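You operate a simulated robot arm through the tools that you are given. There is no shell and no other tool. Be economical: measure what you need, move in short steps, check, and stop when the job is done.

The job below is to be done with a simulated two-armed robot. You get a single attempt, and the scene is never put back.

JOB
Gauge the blue-capped strip's thickness and sort it into its tray.
Fine: on or inside the gauge's limits is pass, thicker is hold, thinner is scrap. Leave the lever up.

Only the result counts: the job must be done as asked and must still hold three seconds after the hand-in. Knocking over, shifting, dropping, spilling or breaking anything else fails it.

ROBOT AND FRAMES
Two 7-joint arms with two-finger parallel grippers on one trunk, on a base that drives. Base frame: it is fixed to the floor where the robot stands at the start and does not move with it; the origin is under the middle of the robot, x ahead of it, y to its left, z up. Units: cm, degrees, N and s.
The left shoulder is at the start at [5, 16.5, 118], the right one opposite. With the tool pointing down near the work surface each hand reaches from about 24 to 70 cm from the robot's upright axis, wherever it stands, measured 20 degrees to its own side. Places, roughly: bed of the thickness gauge [50, -50, 90]; thickness gauge lever [60, -60, 100]. Payload 3.91 kg a hand.
The tool frame of a hand sits at the grasp point between the pads (the TCP): z along the fingers, y along the line on which they close. The tips reach 3 cm beyond it. The gripper opens to 11 cm. The fingers are 2 cm wide and 1 cm thick; the gripper's body (4.8 by 11.2 cm) begins 5.5 cm behind the TCP.
Orientation is that of the tool frame in the base frame, as a unit quaternion [x, y, z, w]. With the fingers straight down and closing along the base's y, the tool's x points along the base's -x, its y along +y and its z along -z.

CONTROLS
- The arms move only by the tool step_arm. It takes "left_steps", "right_steps" or both (then of equal length, played together; a hand with none holds still); each is a list of rows, each a list of 7 numbers: the shift along the tool's x, y, z in cm, then the turn, a rotation vector about the tool's x, y, z in degrees, then the finger opening in cm, from 0 to 11. In form: [[x, y, z, ax, ay, az, jaw], ...]. A call has 1 to 20 rows; each row is the pose to reach, as a shift and turn from the pose commanded when the call began, along the tool's axes at that moment. A row lasts 0.2 s, in which the tool goes at most 5 cm and 8.6 degrees; a call with a longer step from one row to the next is refused whole, and so is a gripper value outside its range. A pose out of reach is approached as far as the arm can. The call stops where the force on the tool passes 50 N (or 10 N more than at its start, if that is more) or the arm is blocked; 0.2 s more then pass. Each finger travels about 4.5 cm/s and halts on what it meets, pressing with about 31 N; the grip force reading is that of the motor and also rises with nothing between the fingers. The clock runs only during rows and for 0.2 s after the last one: add rows that repeat a pose to give the fingers time. It gives the time, the measured TCP pose, the force on the tool (base axes), the opening and the grip force at its end, in the units of the frame above (readings bear some noise), and new pictures: "show" is both (left out), scene, wrist or none (wrist: the cameras of the hands that moved).
- Cameras (640 x 400 px; columns grow to the right, rows downward): "scene" is now at [12.12, -1.4, 135.87]; the picture's right is [-0.16, -0.99, 0.00], its down [-0.49, 0.08, -0.87] and it looks along [0.86, -0.14, -0.49] (base axes); focal length 214 px, centre (320, 200). "left" rides on the left gripper at [7.2, -1.7, -10.3] in its tool frame; the picture's right is [0.23, 0.97, 0.00], its down [-0.76, 0.18, -0.62] and it looks along [-0.61, 0.14, 0.78] (tool axes); focal length 222 px, centre (320, 200). "right" rides on the right gripper at [7.2, 1.7, -10.3] in its tool frame; the picture's right is [-0.23, 0.97, 0.00], its down [-0.76, -0.18, -0.62] and it looks along [-0.61, -0.14, 0.78] (tool axes); focal length 222 px, centre (320, 200). There is no depth. A picture from a camera that has moved, and an enlarged one, comes with that camera's place and axes in the base frame and with its lens.
- lift_body(by): slides the trunk up (or, below 0, down) by that many cm; the arms and the scene camera ride with it, the base frame stays. It gives what a move gives, with no picture.
- steer(legs): drives the robot by 1 to 6 legs, each [ahead, left, turn to the left] in cm, cm and degrees, along the robot's own axes; the way and the turn of a leg run together, so that a leg with both is an arc; at most 150 cm and 180 degrees a leg. The arms and the cameras ride along, it lands a little off, and it stops where it bumps. It gives what a move gives, and a new picture of the scene camera.
- head_to(pan, tilt): turns the head with the scene camera to pan (to the left, within 80 degrees either way) and tilt (down, from -29 to 69), counted from straight ahead of the robot. It gives what a move gives, and a new picture of the scene camera.
- zoom(camera, box): a new picture of the part [left, top, right, bottom] of that camera's present view, enlarged. The clock stands still meanwhile.
- close_job(): hands the job in; it is judged then, once.

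Work in short steps. Places have to be worked out from the pictures, the camera data and where the tool is seen: move nearer, look again, correct. Check each grasp and each placing, and mend what went wrong. You have 120 turns and 260 pictures in all, those below and enlarged ones among them. Open the grippers and draw the arms clear of the work before you hand the job in, unless the task says otherwise; then end with one line.

The tools are called after "Request:" as a command line: name --argument value ..., lists and objects as JSON in quotes. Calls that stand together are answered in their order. step_arm: Moves the arms, as the interface text tells. Its arguments: {"type":"object","properties":{"left_steps":{"type":"array","items":{"type":"array","items":{"type":"number"}}},"right_steps":{"type":"array","items":{"type":"array","items":{"type":"number"}}},"show":{"type":"string","enum":["both","scene","wrist","none"]}},"required":[]} The other tools are called the same way: lift_body (by) slides the trunk up or down; steer (legs) drives the base; head_to (pan, tilt) turns the head that bears the scene camera; zoom (camera, box) takes an enlarged picture of a part of a camera's view; close_job () hands the job in.

At the start:

```text
t: 0.0
left_eef_pos: [41.65, -0.35, 126.66]
left_orientation: [0.0, 1.0, 0.0, 0.0]
left_ft_force: [0.6, 1.1, -0.2]
left_opening: 11.01
left_grasp_force: 0.1
right_eef_pos: [34.48, -33.4, 120.88]
right_orientation: [0.0, 1.0, 0.0, 0.0]
right_ft_force: [0.1, -0.1, 0.5]
right_opening: 11.03
right_grasp_force: 0.1
trunk travel left (down, up): [-40.0, 10.3]
robot x, y, heading: [0.05, 0.5, 0.1]
head pan, tilt: [-9.0, 29.5]
```

scene: 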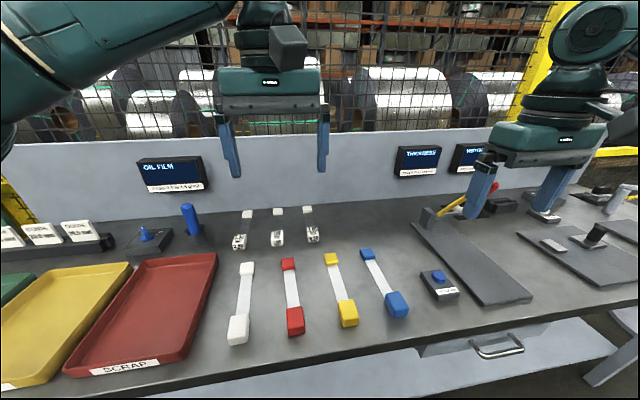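
right: 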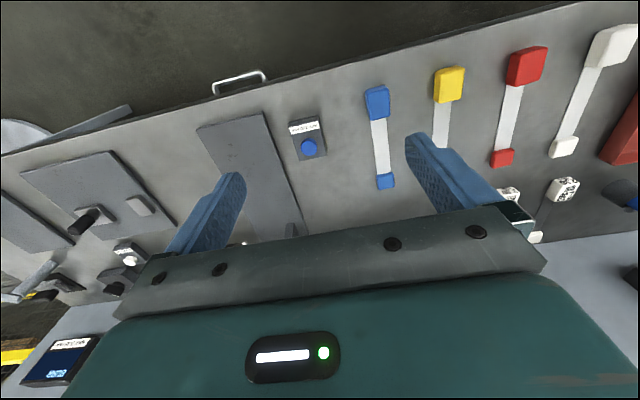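
left: 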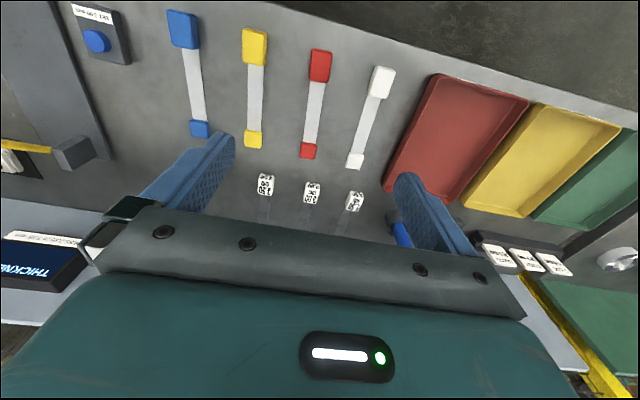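

The scene shows four strips, trays at left, and the gauge at right. I'll enlarge the gauge and the displays first.

Request:
zoom --camera "scene" --box '[340, 130, 640, 317]'

Request:
head_to --pan -45 --tilt 35

Request:
head_to --pan 30 --tilt 35

```text
2.13 times, centred on (490, 224) of scene
camera zoom: at [12.12, -1.4, 135.87], right [-0.16, -0.99, 0.0], down [-0.49, 0.08, -0.87], along [0.86, -0.14, -0.49], focal length 458 px, centre (-43, 150)
```

zoom: 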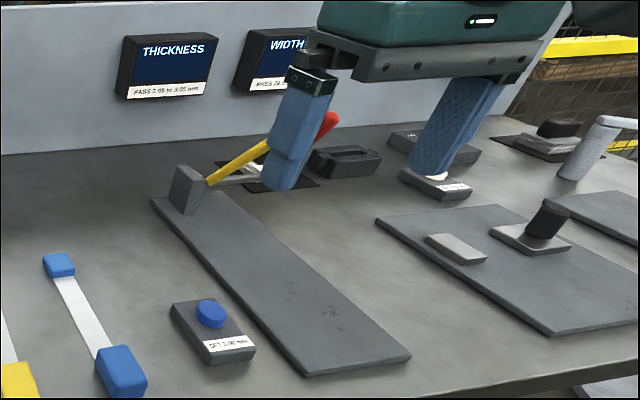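

```text
t: 1.0
left_eef_pos: [41.65, -0.29, 126.72]
left_orientation: [0.0, 1.0, 0.0, -0.001]
left_ft_force: [1.0, 0.9, -0.8]
left_opening: 11.03
left_grasp_force: 0.2
right_eef_pos: [34.56, -33.44, 120.84]
right_orientation: [0.001, 1.0, 0.0, 0.0]
right_ft_force: [0.6, 1.0, 0.3]
right_opening: 10.99
right_grasp_force: 0.0
trunk travel left (down, up): [-40.0, 10.3]
robot x, y, heading: [0.02, 0.06, -0.3]
head pan, tilt: [-45.0, 35.0]
camera scene: at [9.4, -6.19, 135.02], right [-0.71, -0.71, 0.0], down [-0.41, 0.41, -0.82], along [0.58, -0.58, -0.57], focal length 214 px, centre (320, 200)
```

scene: 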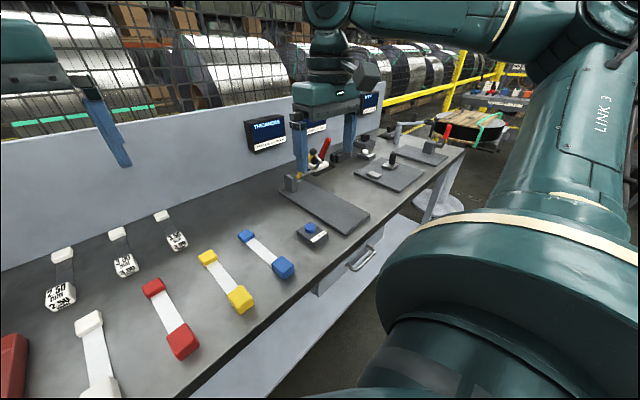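

```text
t: 2.5
left_eef_pos: [41.6, -0.36, 126.59]
left_orientation: [0.0, 1.0, 0.001, 0.0]
left_ft_force: [0.2, -0.4, -0.4]
left_opening: 11.02
left_grasp_force: 0.1
right_eef_pos: [34.54, -33.47, 120.87]
right_orientation: [0.001, 1.0, 0.0, 0.001]
right_ft_force: [-0.3, 0.3, 0.1]
right_opening: 10.97
right_grasp_force: 0.1
trunk travel left (down, up): [-40.0, 10.3]
robot x, y, heading: [-0.03, -0.13, 0.1]
head pan, tilt: [30.0, 35.0]
camera scene: at [10.8, 4.43, 135.02], right [0.5, -0.87, 0.0], down [-0.5, -0.29, -0.82], along [0.71, 0.41, -0.57], focal length 214 px, centre (320, 200)
```

scene: 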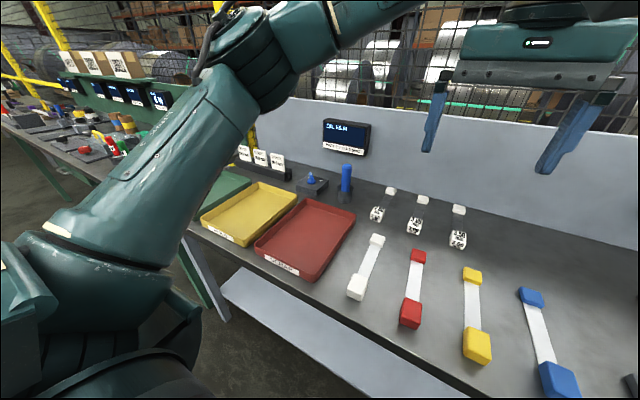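

Let me read the small labels: trays, the set button box, and the thickness display.

Request:
zoom --camera "scene" --box '[190, 100, 390, 290]'

Request:
head_to --pan -35 --tilt 30

Request:
zoom --camera "scene" --box '[280, 80, 400, 155]'

Request:
zoom --camera "scene" --box '[220, 130, 440, 267]'

Request:
zoom --camera "right" --box '[180, 60, 420, 210]'

Request:
zoom --camera "left" --box '[0, 0, 240, 150]'

```text
2.11 times, centred on (290, 195) of scene
camera zoom: at [10.8, 4.43, 135.02], right [0.5, -0.87, 0.0], down [-0.5, -0.29, -0.82], along [0.71, 0.41, -0.57], focal length 452 px, centre (383, 210)
```

zoom: 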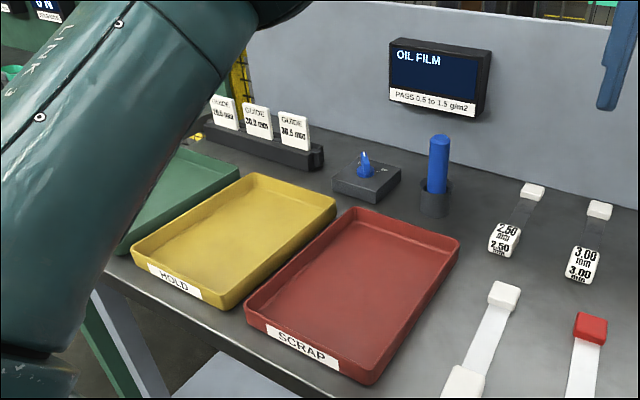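

```text
t: 3.9
left_eef_pos: [41.68, -0.32, 126.74]
left_orientation: [0.0, 1.0, 0.0, 0.0]
left_ft_force: [-0.9, 0.0, 0.9]
left_opening: 11.0
left_grasp_force: 0.2
right_eef_pos: [34.57, -33.53, 120.88]
right_orientation: [0.001, 1.0, -0.001, 0.0]
right_ft_force: [0.5, 0.4, -0.3]
right_opening: 11.01
right_grasp_force: 0.1
trunk travel left (down, up): [-40.0, 10.3]
robot x, y, heading: [-0.35, 0.07, -0.2]
head pan, tilt: [-35.0, 30.0]
camera scene: at [10.58, -5.15, 135.79], right [-0.57, -0.82, 0.0], down [-0.41, 0.29, -0.87], along [0.71, -0.5, -0.5], focal length 214 px, centre (320, 200)
```

scene: 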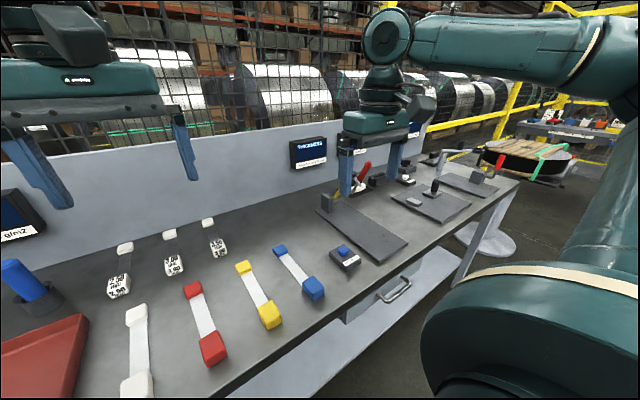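

```text
5.33 times, centred on (340, 118) of scene
camera zoom: at [10.58, -5.15, 135.79], right [-0.57, -0.82, 0.0], down [-0.41, 0.29, -0.87], along [0.71, -0.5, -0.5], focal length 1144 px, centre (213, 640)
```

zoom: 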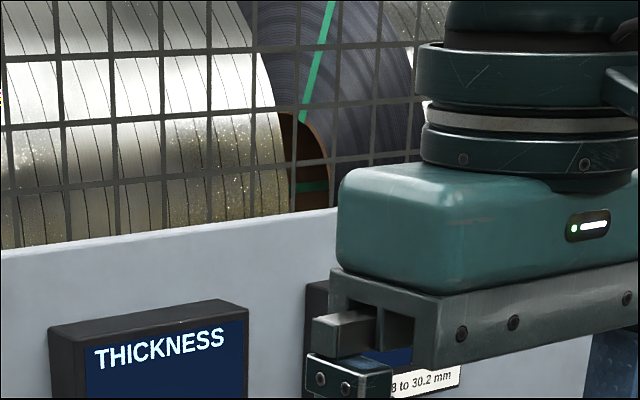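

```text
2.91 times, centred on (330, 198) of scene
camera zoom: at [10.58, -5.15, 135.79], right [-0.57, -0.82, 0.0], down [-0.41, 0.29, -0.87], along [0.71, -0.5, -0.5], focal length 624 px, centre (291, 204)
```

zoom: 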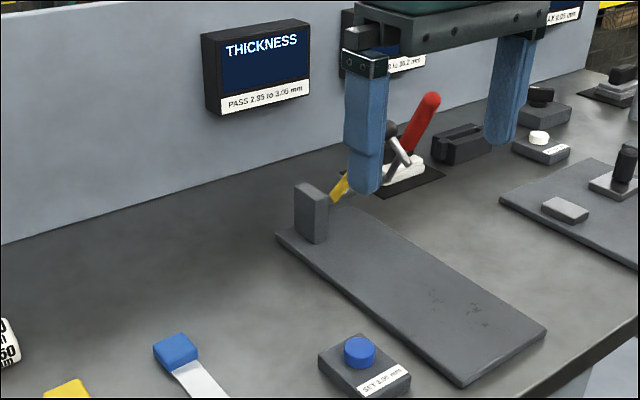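

```text
2.67 times, centred on (300, 135) of right
camera zoom: at [27.27, -31.74, 131.32], right [0.23, 0.97, 0.0], down [0.76, -0.18, 0.62], along [0.61, -0.14, -0.78], focal length 592 px, centre (373, 373)
```

zoom: 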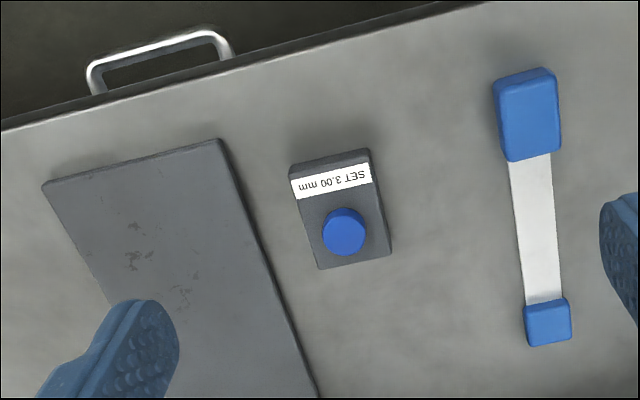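

```text
2.67 times, centred on (120, 75) of left
camera zoom: at [34.32, -2.02, 137.05], right [-0.23, 0.97, 0.0], down [0.76, 0.18, 0.62], along [0.61, 0.14, -0.78], focal length 592 px, centre (853, 533)
```

zoom: 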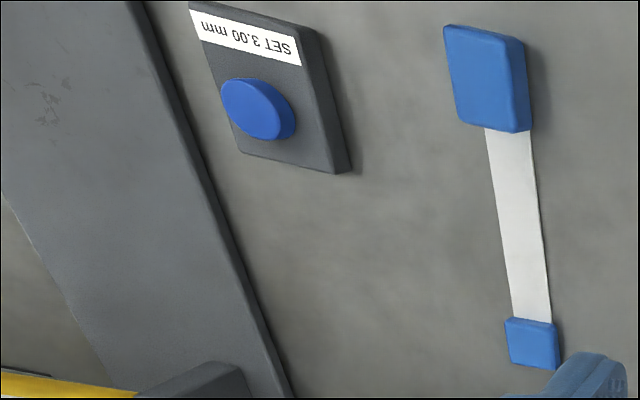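

The THICKNESS gauge needs a 3.00 mm reference check (the SET 3.00 mm button). I'll move the right hand back and to the right to see the gauge from both cameras.

Request:
step_arm --right_steps '[[2, -4, 0, 0, 0, 0, 11], [4, -8, 0, 0, 0, 0, 11], [6, -12, 0, 0, 0, 0, 11], [8, -16, 0, 0, 0, 0, 11], [8, -16, 0, 0, 0, 0, 11]]'

Request:
zoom --camera "scene" --box '[260, 120, 500, 270]'

Request:
zoom --camera "right" --box '[200, 60, 520, 260]'

```text
t: 5.0
left_eef_pos: [41.63, -0.37, 126.62]
left_orientation: [0.0, 1.0, 0.0, 0.001]
left_ft_force: [0.2, 0.5, 0.4]
left_opening: 11.01
left_grasp_force: 0.0
right_eef_pos: [26.45, -49.31, 121.02]
right_orientation: [0.0, 1.0, -0.001, 0.001]
right_ft_force: [0.2, 0.1, -0.3]
right_opening: 11.0
right_grasp_force: 0.1
trunk travel left (down, up): [-40.0, 10.3]
robot x, y, heading: [0.31, -0.08, -0.1]
head pan, tilt: [-35.0, 30.0]
camera scene: at [10.61, -5.14, 135.79], right [-0.57, -0.82, 0.0], down [-0.41, 0.29, -0.87], along [0.71, -0.5, -0.5], focal length 214 px, centre (320, 200)
camera right: at [19.22, -47.69, 131.35], right [0.23, 0.97, 0.0], down [0.76, -0.18, 0.62], along [0.61, -0.14, -0.78], focal length 222 px, centre (320, 200)
```

scene: 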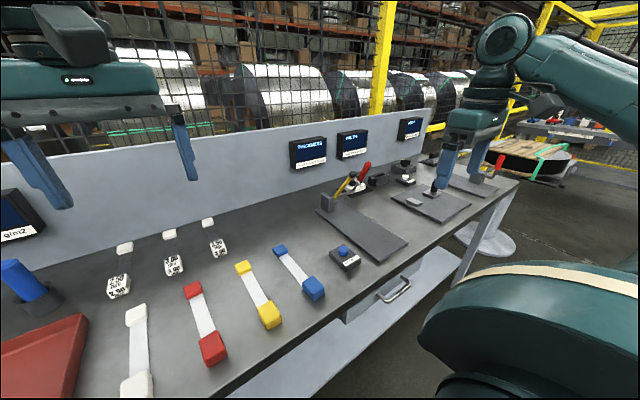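
right: 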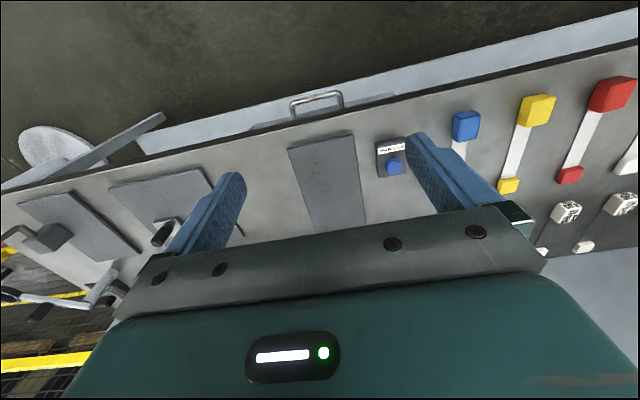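

```text
2.67 times, centred on (380, 195) of scene
camera zoom: at [10.61, -5.14, 135.79], right [-0.57, -0.82, 0.0], down [-0.41, 0.29, -0.87], along [0.71, -0.5, -0.5], focal length 572 px, centre (160, 213)
```

zoom: 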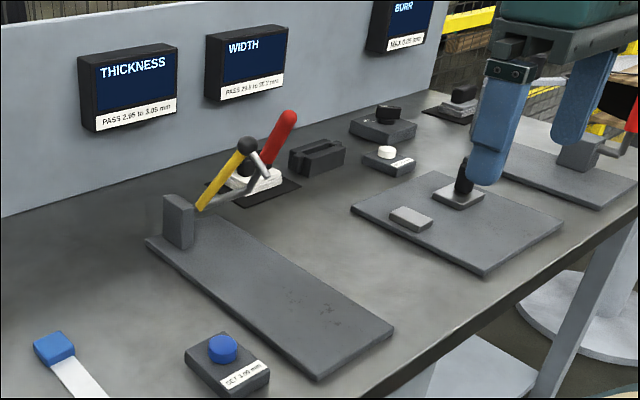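

```text
2.00 times, centred on (360, 160) of right
camera zoom: at [19.22, -47.69, 131.35], right [0.23, 0.97, 0.0], down [0.76, -0.18, 0.62], along [0.61, -0.14, -0.78], focal length 444 px, centre (240, 280)
```

zoom: 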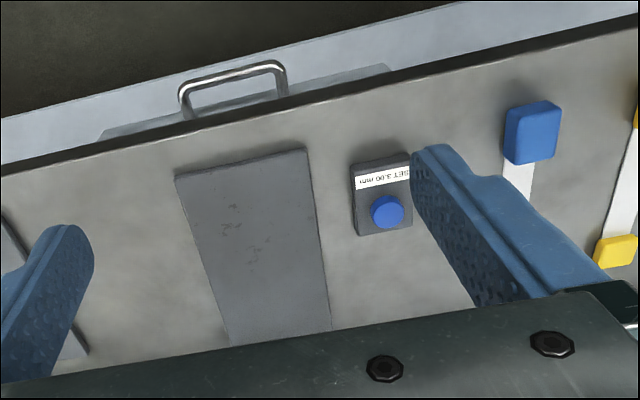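

The gauge sits farther out (lever around x≈72, y≈-70), so I'll bring the right hand back in and drive right to be in front of it.

Request:
step_arm --right_steps '[[0, 4, 0, 0, 0, 0, 11], [0, 8, 0, 0, 0, 0, 11], [0, 12, 0, 0, 0, 0, 11], [0, 16, 0, 0, 0, 0, 11], [0, 20, 0, 0, 0, 0, 11]]' --show "none"

Request:
steer --legs '[[0, -38, 0]]'

Request:
head_to --pan -12 --tilt 35

Request:
zoom --camera "scene" --box '[240, 100, 480, 250]'

```text
t: 6.2
left_eef_pos: [41.55, -0.19, 126.62]
left_orientation: [-0.001, 1.0, 0.0, 0.0]
left_ft_force: [0.0, -0.4, -0.1]
left_opening: 11.02
left_grasp_force: 0.1
right_eef_pos: [26.63, -29.2, 120.88]
right_orientation: [0.001, 1.0, 0.0, 0.0]
right_ft_force: [0.0, 0.0, 1.3]
right_opening: 10.98
right_grasp_force: 0.1
trunk travel left (down, up): [-40.0, 10.3]
robot x, y, heading: [0.12, 0.0, 0.4]
head pan, tilt: [-35.0, 30.0]
```

```text
t: 8.7
left_eef_pos: [41.65, -38.31, 126.73]
left_orientation: [-0.001, 1.0, 0.0, -0.001]
left_ft_force: [0.7, -0.3, -0.2]
left_opening: 10.98
left_grasp_force: 0.1
right_eef_pos: [26.63, -67.21, 120.81]
right_orientation: [0.0, 1.0, 0.0, 0.0]
right_ft_force: [-0.5, 0.0, 0.5]
right_opening: 11.0
right_grasp_force: 0.1
trunk travel left (down, up): [-40.0, 10.3]
robot x, y, heading: [0.07, -38.11, 0.5]
head pan, tilt: [-35.0, 30.0]
camera scene: at [10.62, -43.17, 135.79], right [-0.57, -0.82, 0.0], down [-0.41, 0.29, -0.87], along [0.71, -0.5, -0.5], focal length 214 px, centre (320, 200)
```

scene: 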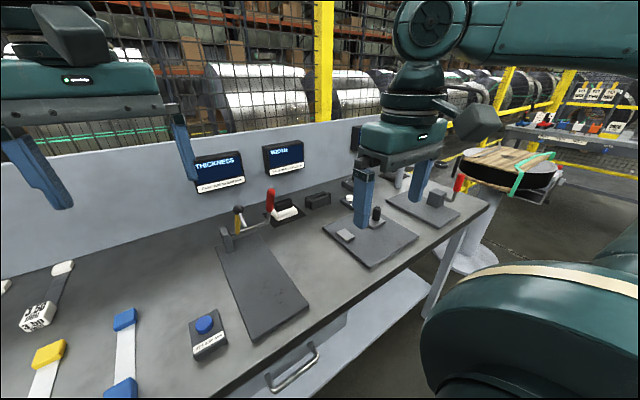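

```text
t: 9.5
left_eef_pos: [41.57, -38.07, 126.69]
left_orientation: [-0.001, 1.0, 0.0, 0.001]
left_ft_force: [-0.4, -0.4, -0.2]
left_opening: 10.99
left_grasp_force: 0.1
right_eef_pos: [26.62, -67.35, 120.88]
right_orientation: [0.0, 1.0, 0.0, 0.0]
right_ft_force: [-0.4, 0.3, 0.2]
right_opening: 10.99
right_grasp_force: 0.1
trunk travel left (down, up): [-40.0, 10.3]
robot x, y, heading: [0.13, -37.65, 0.2]
head pan, tilt: [-12.0, 35.0]
camera scene: at [11.82, -39.77, 135.02], right [-0.21, -0.98, 0.0], down [-0.56, 0.12, -0.82], along [0.8, -0.17, -0.57], focal length 214 px, centre (320, 200)
```

scene: 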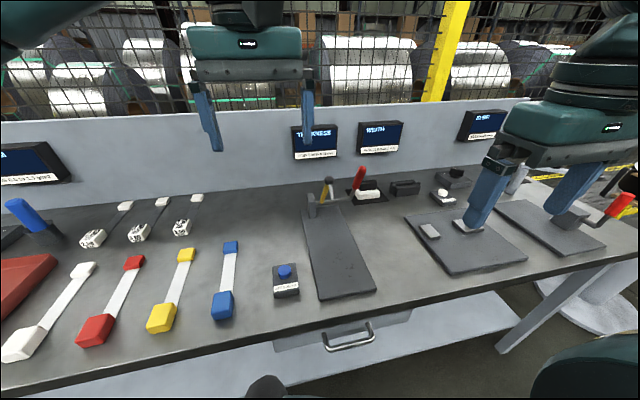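

```text
2.67 times, centred on (360, 175) of scene
camera zoom: at [11.82, -39.77, 135.02], right [-0.21, -0.98, 0.0], down [-0.56, 0.12, -0.82], along [0.8, -0.17, -0.57], focal length 572 px, centre (213, 267)
```

zoom: 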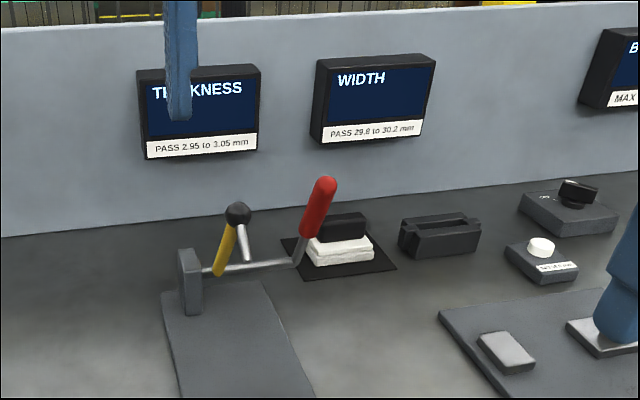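

I now see the mechanism: a post at the bed's far end with a shaft carrying the yellow probe arm and red lever. Let me zoom on the blue strip and reference blocks to understand their geometry.

Request:
zoom --camera "scene" --box '[190, 220, 310, 330]'

Request:
zoom --camera "scene" --box '[70, 185, 210, 255]'

Request:
zoom --camera "left" --box '[0, 0, 640, 200]'

```text
3.64 times, centred on (250, 275) of scene
camera zoom: at [11.82, -39.77, 135.02], right [-0.21, -0.98, 0.0], down [-0.56, 0.12, -0.82], along [0.8, -0.17, -0.57], focal length 780 px, centre (574, -73)
```

zoom: 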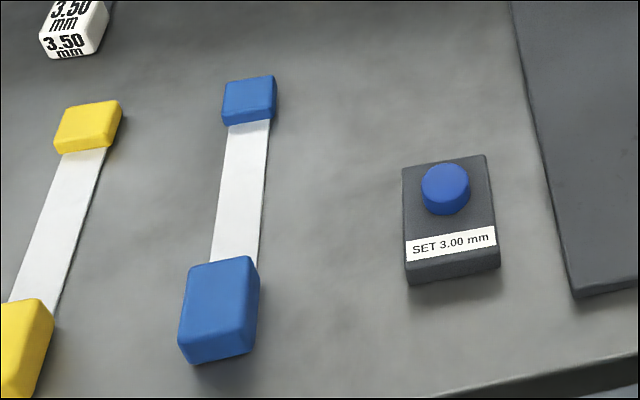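

```text
4.57 times, centred on (140, 220) of scene
camera zoom: at [11.82, -39.77, 135.02], right [-0.21, -0.98, 0.0], down [-0.56, 0.12, -0.82], along [0.8, -0.17, -0.57], focal length 980 px, centre (1143, 109)
```

zoom: 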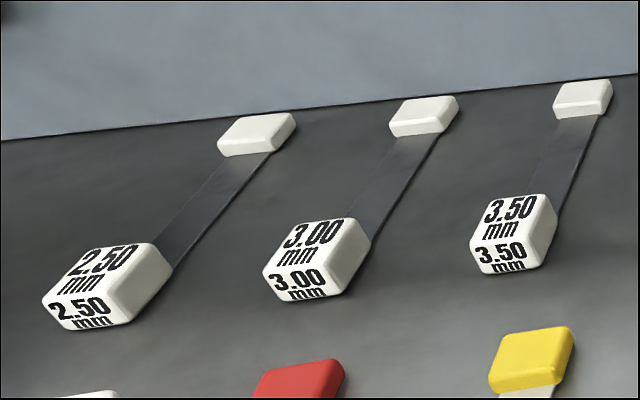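

```text
1.00 times, centred on (320, 100) of left
camera zoom: at [34.36, -39.94, 137.06], right [-0.23, 0.97, 0.0], down [0.76, 0.18, 0.62], along [0.61, 0.14, -0.78], focal length 222 px, centre (320, 300)
```

zoom: 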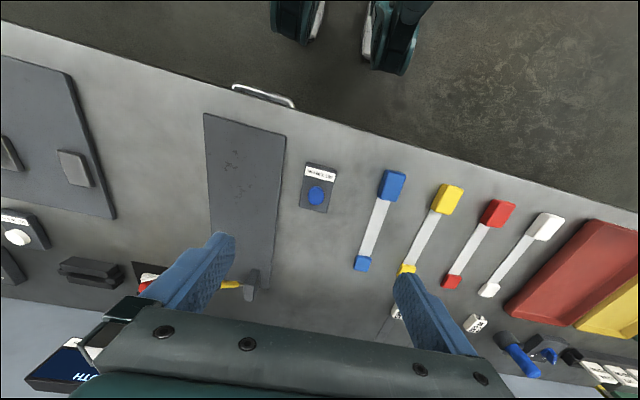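

Geometry: the 3.00 reference handle is near [70,4], its end cap near [87,4]; the blue strip handle is near [41,-24.3]. I'll drive left and a bit forward so the left hand can reach the reference.

Request:
steer --legs '[[0, 22, 0], [8, 0, 0]]'

```text
t: 11.9
left_eef_pos: [49.79, -16.38, 126.78]
left_orientation: [-0.001, 1.0, 0.0, 0.001]
left_ft_force: [1.0, 0.1, -0.3]
left_opening: 11.0
left_grasp_force: 0.0
right_eef_pos: [34.54, -45.37, 120.79]
right_orientation: [0.001, 1.0, 0.0, 0.001]
right_ft_force: [0.3, -0.7, -0.1]
right_opening: 11.0
right_grasp_force: 0.1
trunk travel left (down, up): [-40.0, 10.3]
robot x, y, heading: [8.27, -16.09, 0.0]
head pan, tilt: [-12.0, 35.0]
camera scene: at [19.83, -17.81, 135.01], right [-0.21, -0.98, 0.0], down [-0.56, 0.12, -0.82], along [0.8, -0.17, -0.57], focal length 214 px, centre (320, 200)
```

scene: 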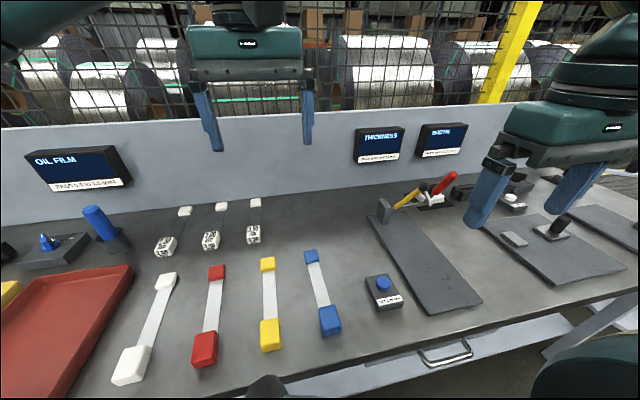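

No bump. I'll bring the left hand to above the 3.00 reference, staying high, and look.

Request:
step_arm --left_steps '[[-2, 4, 2, 0, 0, 0, 11], [-4, 8, 4, 0, 0, 0, 11], [-6, 12, 6, 0, 0, 0, 11], [-9, 15, 8, 0, 0, 0, 10], [-12, 18, 10, 0, 0, 0, 9], [-15, 20.5, 12, 0, 0, 0, 8], [-18, 20.5, 14, 0, 0, 0, 7], [-20, 20.5, 16, 0, 0, 0, 7], [-20, 20.5, 16, 0, 0, 0, 7]]'

Request:
zoom --camera "left" --box '[200, 0, 480, 220]'

```text
t: 13.9
left_eef_pos: [69.66, 4.25, 110.63]
left_orientation: [0.0, 1.0, 0.0, 0.0]
left_ft_force: [-0.4, 0.7, -0.1]
left_opening: 7.0
left_grasp_force: 0.1
right_eef_pos: [34.56, -45.31, 120.77]
right_orientation: [0.001, 1.0, 0.0, 0.001]
right_ft_force: [0.6, -0.2, 0.0]
right_opening: 11.03
right_grasp_force: 0.0
trunk travel left (down, up): [-40.0, 10.3]
robot x, y, heading: [7.93, -16.14, 0.0]
head pan, tilt: [-12.0, 35.0]
camera scene: at [19.73, -17.79, 135.02], right [-0.21, -0.98, 0.0], down [-0.56, 0.12, -0.82], along [0.8, -0.17, -0.57], focal length 214 px, centre (320, 200)
camera left: at [62.2, 2.54, 120.98], right [-0.23, 0.97, 0.0], down [0.76, 0.18, 0.62], along [0.61, 0.14, -0.78], focal length 222 px, centre (320, 200)
```

scene: 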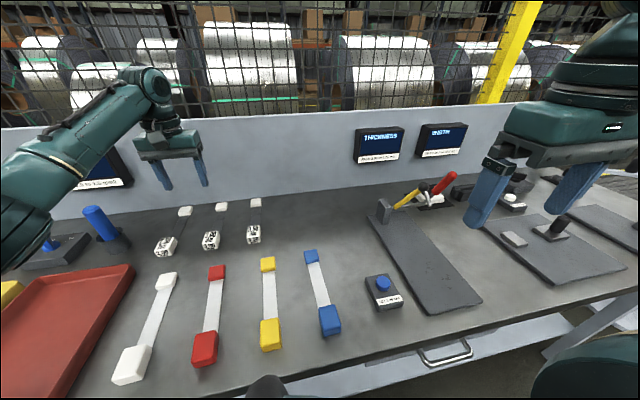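
left: 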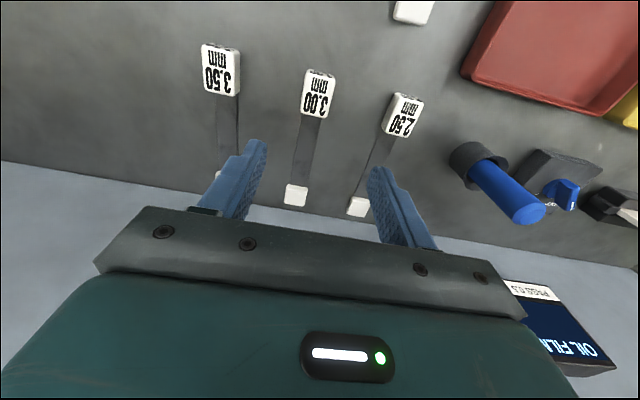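

```text
1.82 times, centred on (340, 110) of left
camera zoom: at [62.2, 2.54, 120.98], right [-0.23, 0.97, 0.0], down [0.76, 0.18, 0.62], along [0.61, 0.14, -0.78], focal length 404 px, centre (284, 364)
```

zoom: 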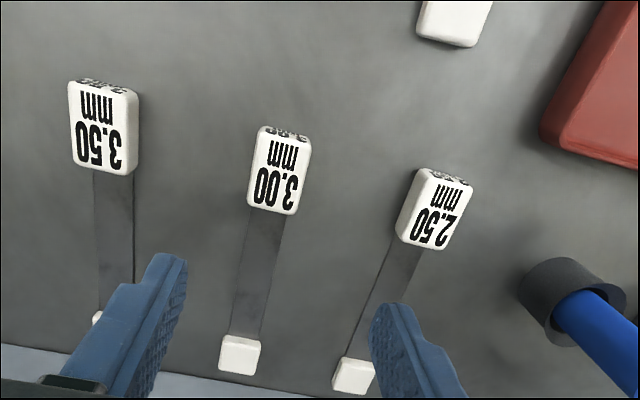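

Reference handle is at about [69.4, 3.7], aligned with x. Descend with the fingers straddling it.

Request:
step_arm --left_steps '[[0.25, -0.55, 4, 0, 0, 0, 7], [0.25, -0.55, 8, 0, 0, 0, 7], [0.25, -0.55, 12, 0, 0, 0, 7], [0.25, -0.55, 15, 0, 0, 0, 7], [0.25, -0.55, 15, 0, 0, 0, 7]]' --show "wrist"

```text
t: 15.1
left_eef_pos: [69.31, 3.65, 95.57]
left_orientation: [-0.001, 1.0, -0.001, 0.001]
left_ft_force: [-0.3, 0.2, -0.5]
left_opening: 7.0
left_grasp_force: 0.0
right_eef_pos: [34.48, -45.35, 120.95]
right_orientation: [0.001, 1.0, 0.0, 0.0]
right_ft_force: [-0.3, 1.1, 0.1]
right_opening: 11.02
right_grasp_force: 0.0
trunk travel left (down, up): [-40.0, 10.3]
robot x, y, heading: [8.16, -16.05, 0.0]
head pan, tilt: [-12.0, 35.0]
camera left: at [62.04, 1.97, 106.0], right [-0.23, 0.97, 0.0], down [0.76, 0.18, 0.62], along [0.61, 0.14, -0.78], focal length 222 px, centre (320, 200)
```

left: 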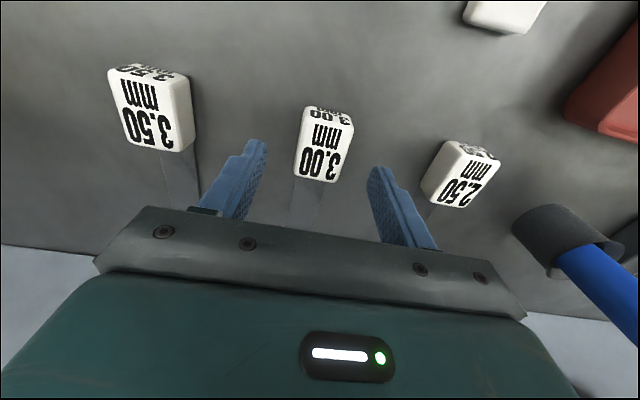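

Aligned. Go down to z≈91.6 and close.

Request:
step_arm --left_steps '[[0, 0.1, 2, 0, 0, 0, 7], [0, 0.1, 3.9, 0, 0, 0, 7], [0, 0.1, 3.9, 0, 0, 0, 5], [0, 0.1, 3.9, 0, 0, 0, 3], [0, 0.1, 3.9, 0, 0, 0, 1], [0, 0.1, 3.9, 0, 0, 0, 0], [0, 0.1, 3.9, 0, 0, 0, 0]]' --show "wrist"

```text
t: 16.7
left_eef_pos: [69.29, 3.84, 91.86]
left_orientation: [0.001, 1.0, 0.0, 0.0]
left_ft_force: [0.3, -0.2, -0.2]
left_opening: 3.74
left_grasp_force: 31.7
right_eef_pos: [34.52, -45.29, 120.94]
right_orientation: [0.001, 1.0, 0.0, -0.001]
right_ft_force: [-0.7, 0.3, 0.0]
right_opening: 11.0
right_grasp_force: 0.0
trunk travel left (down, up): [-40.0, 10.3]
robot x, y, heading: [7.82, -15.89, 0.1]
head pan, tilt: [-12.0, 35.0]
camera left: at [62.05, 2.02, 102.23], right [-0.23, 0.97, 0.0], down [0.76, 0.18, 0.62], along [0.61, 0.14, -0.78], focal length 222 px, centre (320, 200)
```

left: 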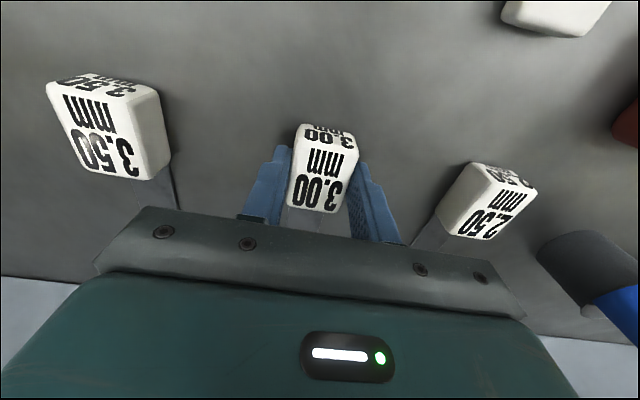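

Gripped (3.74 cm). Lift straight up, then back it toward the robot.

Request:
step_arm --left_steps '[[0, 0, -3, 0, 0, 0, 0], [0, 0, -7, 0, 0, 0, 0], [0, 0, -11, 0, 0, 0, 0], [0, 0, -15, 0, 0, 0, 0], [4, 0, -18, 0, 0, 0, 0], [8, 0, -20, 0, 0, 0, 0], [12, 0, -20, 0, 0, 0, 0], [16, 0, -20, 0, 0, 0, 0], [20, 0, -20, 0, 0, 0, 0]]'

```text
t: 18.7
left_eef_pos: [49.27, 3.76, 111.7]
left_orientation: [-0.001, 1.0, 0.001, 0.0]
left_ft_force: [-0.7, 1.0, -1.1]
left_opening: 3.74
left_grasp_force: 30.5
right_eef_pos: [34.59, -45.34, 120.97]
right_orientation: [0.0, 1.0, 0.0, 0.001]
right_ft_force: [-0.3, 0.1, -0.2]
right_opening: 11.0
right_grasp_force: 0.1
trunk travel left (down, up): [-40.0, 10.3]
robot x, y, heading: [7.96, -15.9, 0.1]
head pan, tilt: [-12.0, 35.0]
camera scene: at [19.7, -17.77, 135.02], right [-0.21, -0.98, 0.0], down [-0.56, 0.12, -0.82], along [0.8, -0.17, -0.57], focal length 214 px, centre (320, 200)
camera left: at [41.92, 2.1, 122.08], right [-0.23, 0.97, 0.0], down [0.76, 0.18, 0.62], along [0.61, 0.14, -0.78], focal length 222 px, centre (320, 200)
```

scene: 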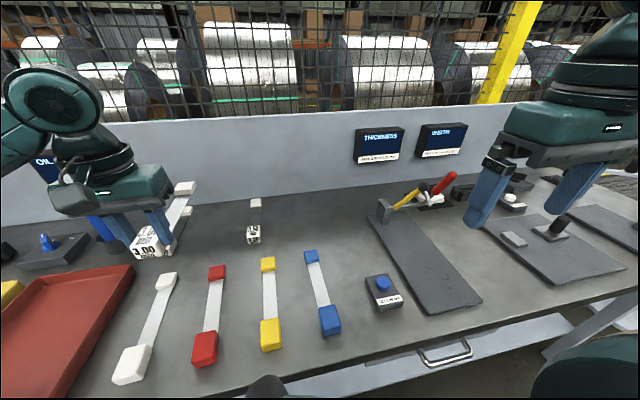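
left: 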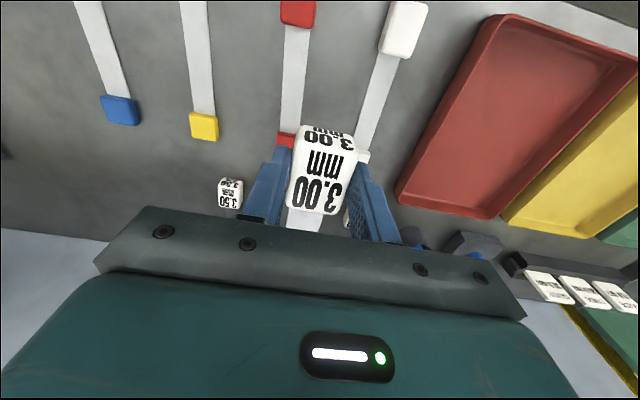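

Held level. Drive right 42 cm so both hands face the gauge, then look at it closely.

Request:
steer --legs '[[0, -42, 0]]'

Request:
head_to --pan -5 --tilt 38

Request:
zoom --camera "scene" --box '[230, 90, 450, 230]'

Request:
zoom --camera "left" --box '[0, 0, 320, 250]'

```text
t: 21.3
left_eef_pos: [49.25, -38.21, 111.62]
left_orientation: [0.0, 1.0, 0.0, 0.0]
left_ft_force: [-0.4, -0.2, -0.7]
left_opening: 3.76
left_grasp_force: 31.3
right_eef_pos: [34.49, -87.35, 120.88]
right_orientation: [0.001, 1.0, -0.001, 0.0]
right_ft_force: [-0.2, -0.2, -0.5]
right_opening: 10.99
right_grasp_force: 0.1
trunk travel left (down, up): [-40.0, 10.3]
robot x, y, heading: [7.82, -58.47, -0.1]
head pan, tilt: [-12.0, 35.0]
camera scene: at [19.76, -59.78, 135.01], right [-0.21, -0.98, 0.0], down [-0.56, 0.12, -0.82], along [0.8, -0.17, -0.57], focal length 214 px, centre (320, 200)
```

scene: 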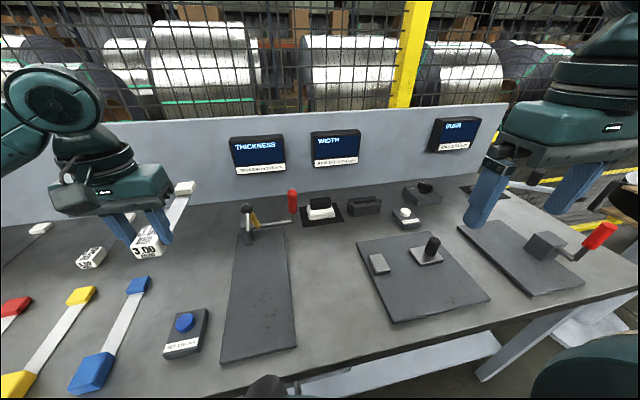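

```text
t: 21.9
left_eef_pos: [49.33, -38.16, 111.61]
left_orientation: [0.001, 1.0, 0.001, 0.0]
left_ft_force: [-0.4, 0.3, -1.3]
left_opening: 3.72
left_grasp_force: 31.0
right_eef_pos: [34.48, -87.21, 120.97]
right_orientation: [0.001, 1.0, 0.0, 0.0]
right_ft_force: [-0.7, -0.4, 0.0]
right_opening: 11.0
right_grasp_force: 0.1
trunk travel left (down, up): [-40.0, 10.3]
robot x, y, heading: [7.87, -57.82, 0.0]
head pan, tilt: [-5.0, 38.0]
camera scene: at [19.74, -58.65, 134.56], right [-0.09, -1.0, 0.0], down [-0.61, 0.05, -0.79], along [0.79, -0.07, -0.62], focal length 214 px, centre (320, 200)
```

scene: 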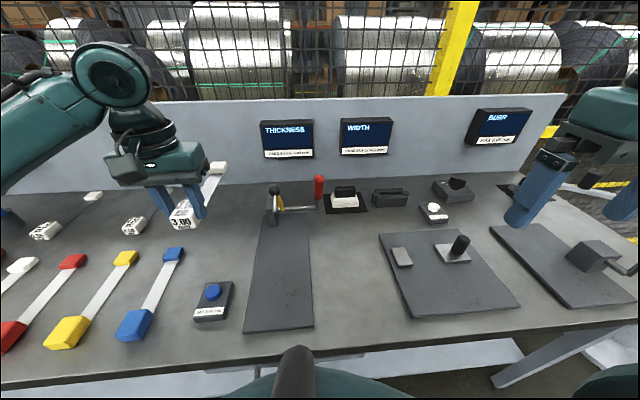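

```text
2.86 times, centred on (340, 160) of scene
camera zoom: at [19.74, -58.65, 134.56], right [-0.09, -1.0, 0.0], down [-0.61, 0.05, -0.79], along [0.79, -0.07, -0.62], focal length 613 px, centre (263, 314)
```

zoom: 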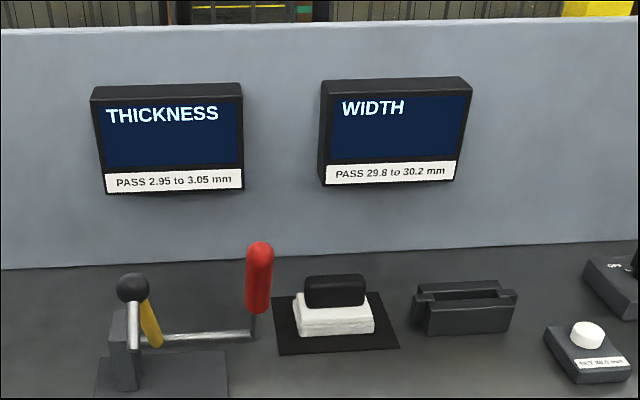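

```text
1.60 times, centred on (160, 125) of left
camera zoom: at [42.06, -39.86, 122.06], right [-0.23, 0.97, 0.0], down [0.76, 0.18, 0.62], along [0.61, 0.14, -0.78], focal length 355 px, centre (576, 320)
```

zoom: 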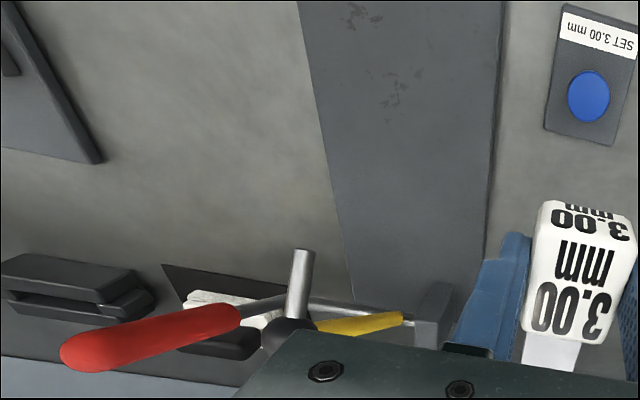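

Triangulating two views: probe shaft ≈[67,-52,95], pin tip ≈[54.4,-52.3,104.6], so it swings down to about [52,-52.2]; red knob tip ≈[61,-62,108.6]. I'll bring the reference in low under the raised pin, so its middle is at x≈52 (handle at x≈42.5).

Request:
step_arm --left_steps '[[3.5, 0, 3, 0, 0, 0, 0], [6.8, 0, 6.5, 0, 0, 0, 0], [6.8, 0, 10, 0, 0, 0, 0], [6.8, 0, 13.6, 0, 0, 0, 0], [6.8, -4, 13.6, 0, 0, 0, 0], [6.8, -8, 13.6, 0, 0, 0, 0], [6.8, -12, 13.6, 0, 0, 0, 0], [6.8, -14, 13.6, 0, 0, 0, 0], [6.8, -14, 13.6, 0, 0, 0, 0]]'

Request:
zoom --camera "scene" --box '[220, 160, 380, 340]'

```text
t: 23.9
left_eef_pos: [42.47, -52.11, 98.01]
left_orientation: [0.0, 1.0, 0.001, 0.001]
left_ft_force: [-0.8, 0.0, -1.5]
left_opening: 3.74
left_grasp_force: 31.4
right_eef_pos: [34.56, -87.22, 120.86]
right_orientation: [0.0, 1.0, 0.0, 0.0]
right_ft_force: [-0.7, -0.7, -1.1]
right_opening: 11.0
right_grasp_force: 0.1
trunk travel left (down, up): [-40.0, 10.3]
robot x, y, heading: [8.06, -57.76, -0.2]
head pan, tilt: [-5.0, 38.0]
camera scene: at [19.74, -58.65, 134.56], right [-0.09, -1.0, 0.0], down [-0.61, 0.05, -0.79], along [0.78, -0.07, -0.62], focal length 214 px, centre (320, 200)
camera left: at [35.21, -53.95, 108.42], right [-0.23, 0.97, 0.0], down [0.76, 0.18, 0.62], along [0.61, 0.14, -0.78], focal length 222 px, centre (320, 200)
```

scene: 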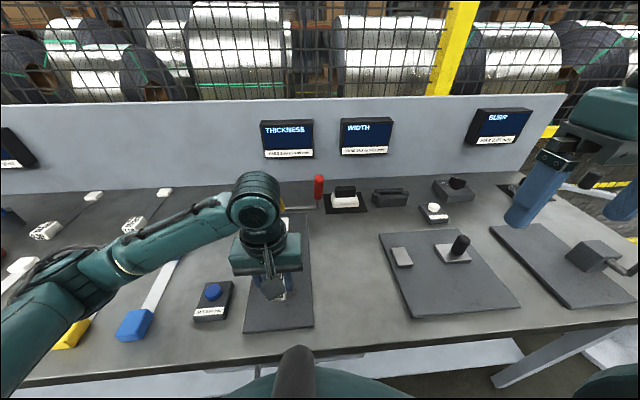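
left: 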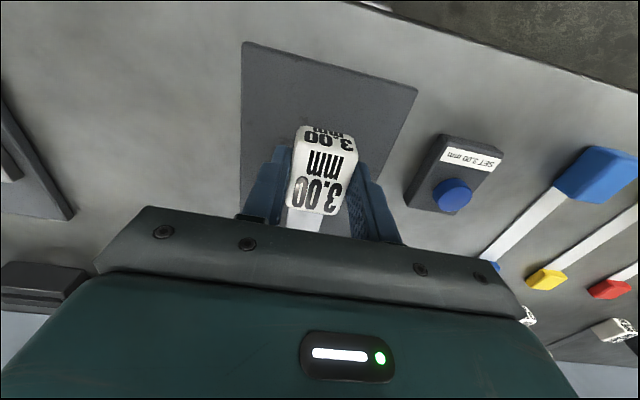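

```text
2.22 times, centred on (300, 250) of scene
camera zoom: at [19.74, -58.65, 134.56], right [-0.09, -1.0, 0.0], down [-0.61, 0.05, -0.79], along [0.78, -0.07, -0.62], focal length 477 px, centre (364, 89)
```

zoom: 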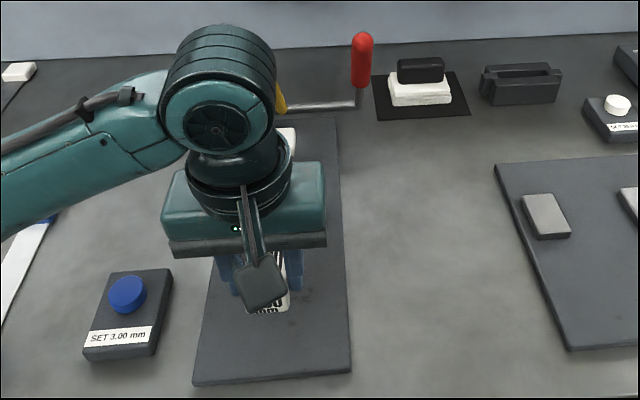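

Well positioned over the bed. Lower slowly toward bed contact (expected TCP z≈93.2).

Request:
step_arm --left_steps '[[0, 0, 1.5, 0, 0, 0, 0], [0, 0, 3, 0, 0, 0, 0], [0, 0, 3.5, 0, 0, 0, 0], [0, 0, 4.0, 0, 0, 0, 0], [0, 0, 4.4, 0, 0, 0, 0]]' --show "wrist"

```text
t: 25.1
left_eef_pos: [42.55, -52.18, 93.68]
left_orientation: [0.0, 1.0, 0.0, -0.001]
left_ft_force: [0.3, 0.8, -1.5]
left_opening: 3.73
left_grasp_force: 30.9
right_eef_pos: [34.45, -87.21, 120.83]
right_orientation: [0.001, 1.0, 0.001, 0.0]
right_ft_force: [-0.2, -0.1, -0.3]
right_opening: 11.03
right_grasp_force: 0.1
trunk travel left (down, up): [-40.0, 10.3]
robot x, y, heading: [7.71, -57.97, 0.1]
head pan, tilt: [-5.0, 38.0]
camera left: at [35.27, -53.88, 104.06], right [-0.23, 0.97, 0.0], down [0.76, 0.18, 0.62], along [0.61, 0.14, -0.78], focal length 222 px, centre (320, 200)
```

left: 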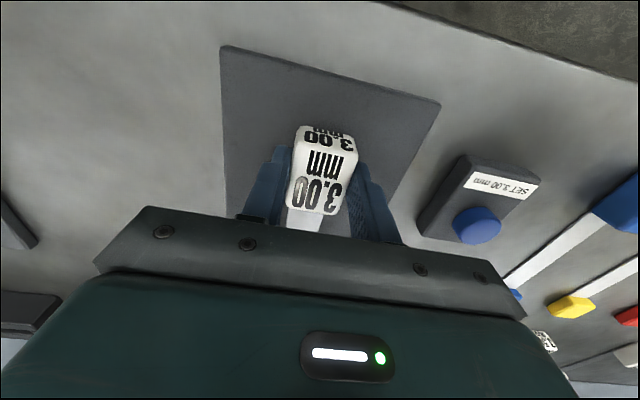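

No contact yet; continue down in small steps.

Request:
step_arm --left_steps '[[0, 0, 0.2, 0, 0, 0, 0], [0, 0, 0.4, 0, 0, 0, 0], [0, 0, 0.6, 0, 0, 0, 0]]' --show "none"

Request:
step_arm --left_steps '[[0, 0, 0.15, 0, 0, 0, 0], [0, 0, 0.3, 0, 0, 0, 0]]' --show "none"

```text
t: 25.9
left_eef_pos: [42.59, -52.24, 93.05]
left_orientation: [0.0, 1.0, 0.0, 0.0]
left_ft_force: [0.3, 0.4, -1.2]
left_opening: 3.75
left_grasp_force: 30.6
right_eef_pos: [34.64, -87.32, 120.78]
right_orientation: [0.0, 1.0, 0.0, 0.0]
right_ft_force: [-0.6, -1.6, 0.4]
right_opening: 10.98
right_grasp_force: 0.1
trunk travel left (down, up): [-40.0, 10.3]
robot x, y, heading: [7.53, -57.74, -0.2]
head pan, tilt: [-5.0, 38.0]
```

```text
t: 26.5
left_eef_pos: [42.65, -52.25, 93.01]
left_orientation: [0.0, 1.0, -0.001, 0.002]
left_ft_force: [-2.1, 2.6, 16.1]
left_opening: 3.73
left_grasp_force: 30.5
right_eef_pos: [34.44, -87.27, 120.9]
right_orientation: [0.002, 1.0, -0.001, 0.001]
right_ft_force: [0.7, 0.6, -0.9]
right_opening: 10.99
right_grasp_force: 0.0
trunk travel left (down, up): [-40.0, 10.3]
robot x, y, heading: [8.12, -57.95, 0.2]
head pan, tilt: [-5.0, 38.0]
```

Contact at 93.0 (16 N). Release and raise the left hand, then move it left toward the SET button, held high.

Request:
step_arm --left_steps '[[0, 0, -0.2, 0, 0, 0, 2], [0, 0, -0.2, 0, 0, 0, 5.5], [0, 0, -0.2, 0, 0, 0, 5.5], [0, 0, -3, 0, 0, 0, 6], [0, 0, -7, 0, 0, 0, 6], [0, 3, -10, 0, 0, 0, 6], [0, 7, -10, 0, 0, 0, 3], [0, 11, -10, 0, 0, 0, 0], [0, 14, -10, 0, 0, 0, 0], [0, 14, -10, 0, 0, 0, 0]]'

Request:
zoom --camera "scene" --box '[220, 160, 380, 340]'

Request:
zoom --camera "left" --box '[0, 0, 320, 250]'

```text
t: 28.7
left_eef_pos: [42.58, -38.11, 102.81]
left_orientation: [0.0, 1.0, 0.0, 0.0]
left_ft_force: [0.2, -0.8, 0.4]
left_opening: 0.02
left_grasp_force: 26.7
right_eef_pos: [34.54, -87.34, 120.9]
right_orientation: [0.001, 1.0, 0.0, 0.0]
right_ft_force: [-1.0, 0.4, 0.5]
right_opening: 11.0
right_grasp_force: 0.1
trunk travel left (down, up): [-40.0, 10.3]
robot x, y, heading: [7.87, -57.88, 0.2]
head pan, tilt: [-5.0, 38.0]
camera scene: at [19.75, -58.68, 134.56], right [-0.09, -1.0, 0.0], down [-0.61, 0.05, -0.79], along [0.78, -0.07, -0.62], focal length 214 px, centre (320, 200)
camera left: at [35.28, -39.85, 113.2], right [-0.23, 0.97, 0.0], down [0.76, 0.18, 0.62], along [0.61, 0.14, -0.78], focal length 222 px, centre (320, 200)
```

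scene: 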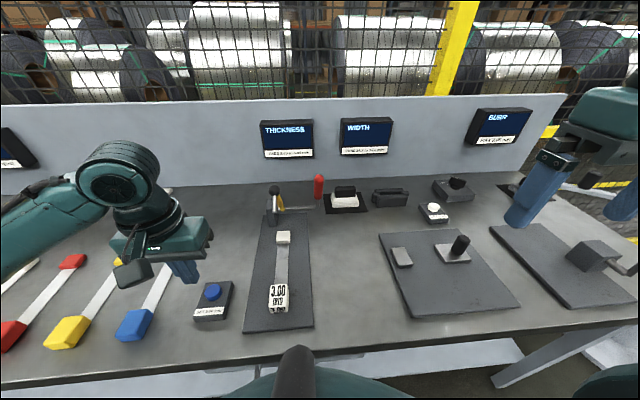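
left: 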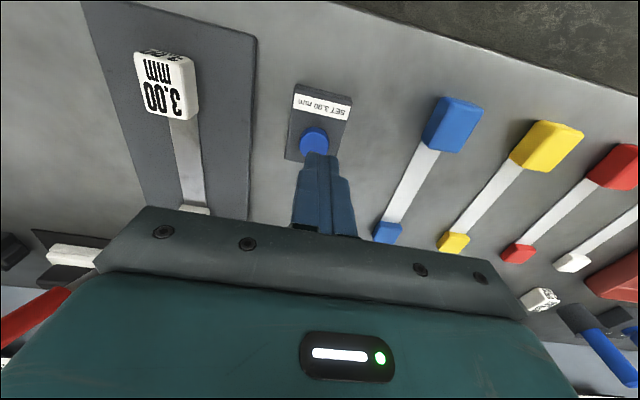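

```text
2.22 times, centred on (300, 250) of scene
camera zoom: at [19.75, -58.68, 134.56], right [-0.09, -1.0, 0.0], down [-0.61, 0.05, -0.79], along [0.78, -0.07, -0.62], focal length 477 px, centre (364, 89)
```

zoom: 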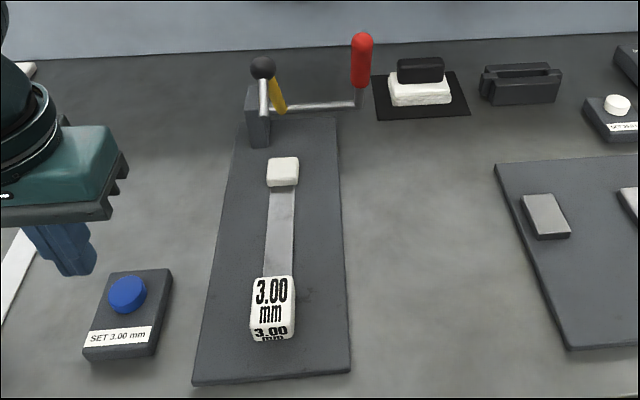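

```text
1.60 times, centred on (160, 125) of left
camera zoom: at [35.28, -39.85, 113.2], right [-0.23, 0.97, 0.0], down [0.76, 0.18, 0.62], along [0.61, 0.14, -0.78], focal length 355 px, centre (576, 320)
```

zoom: 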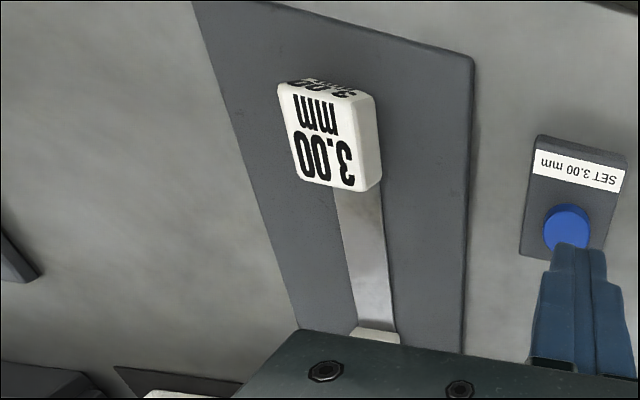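

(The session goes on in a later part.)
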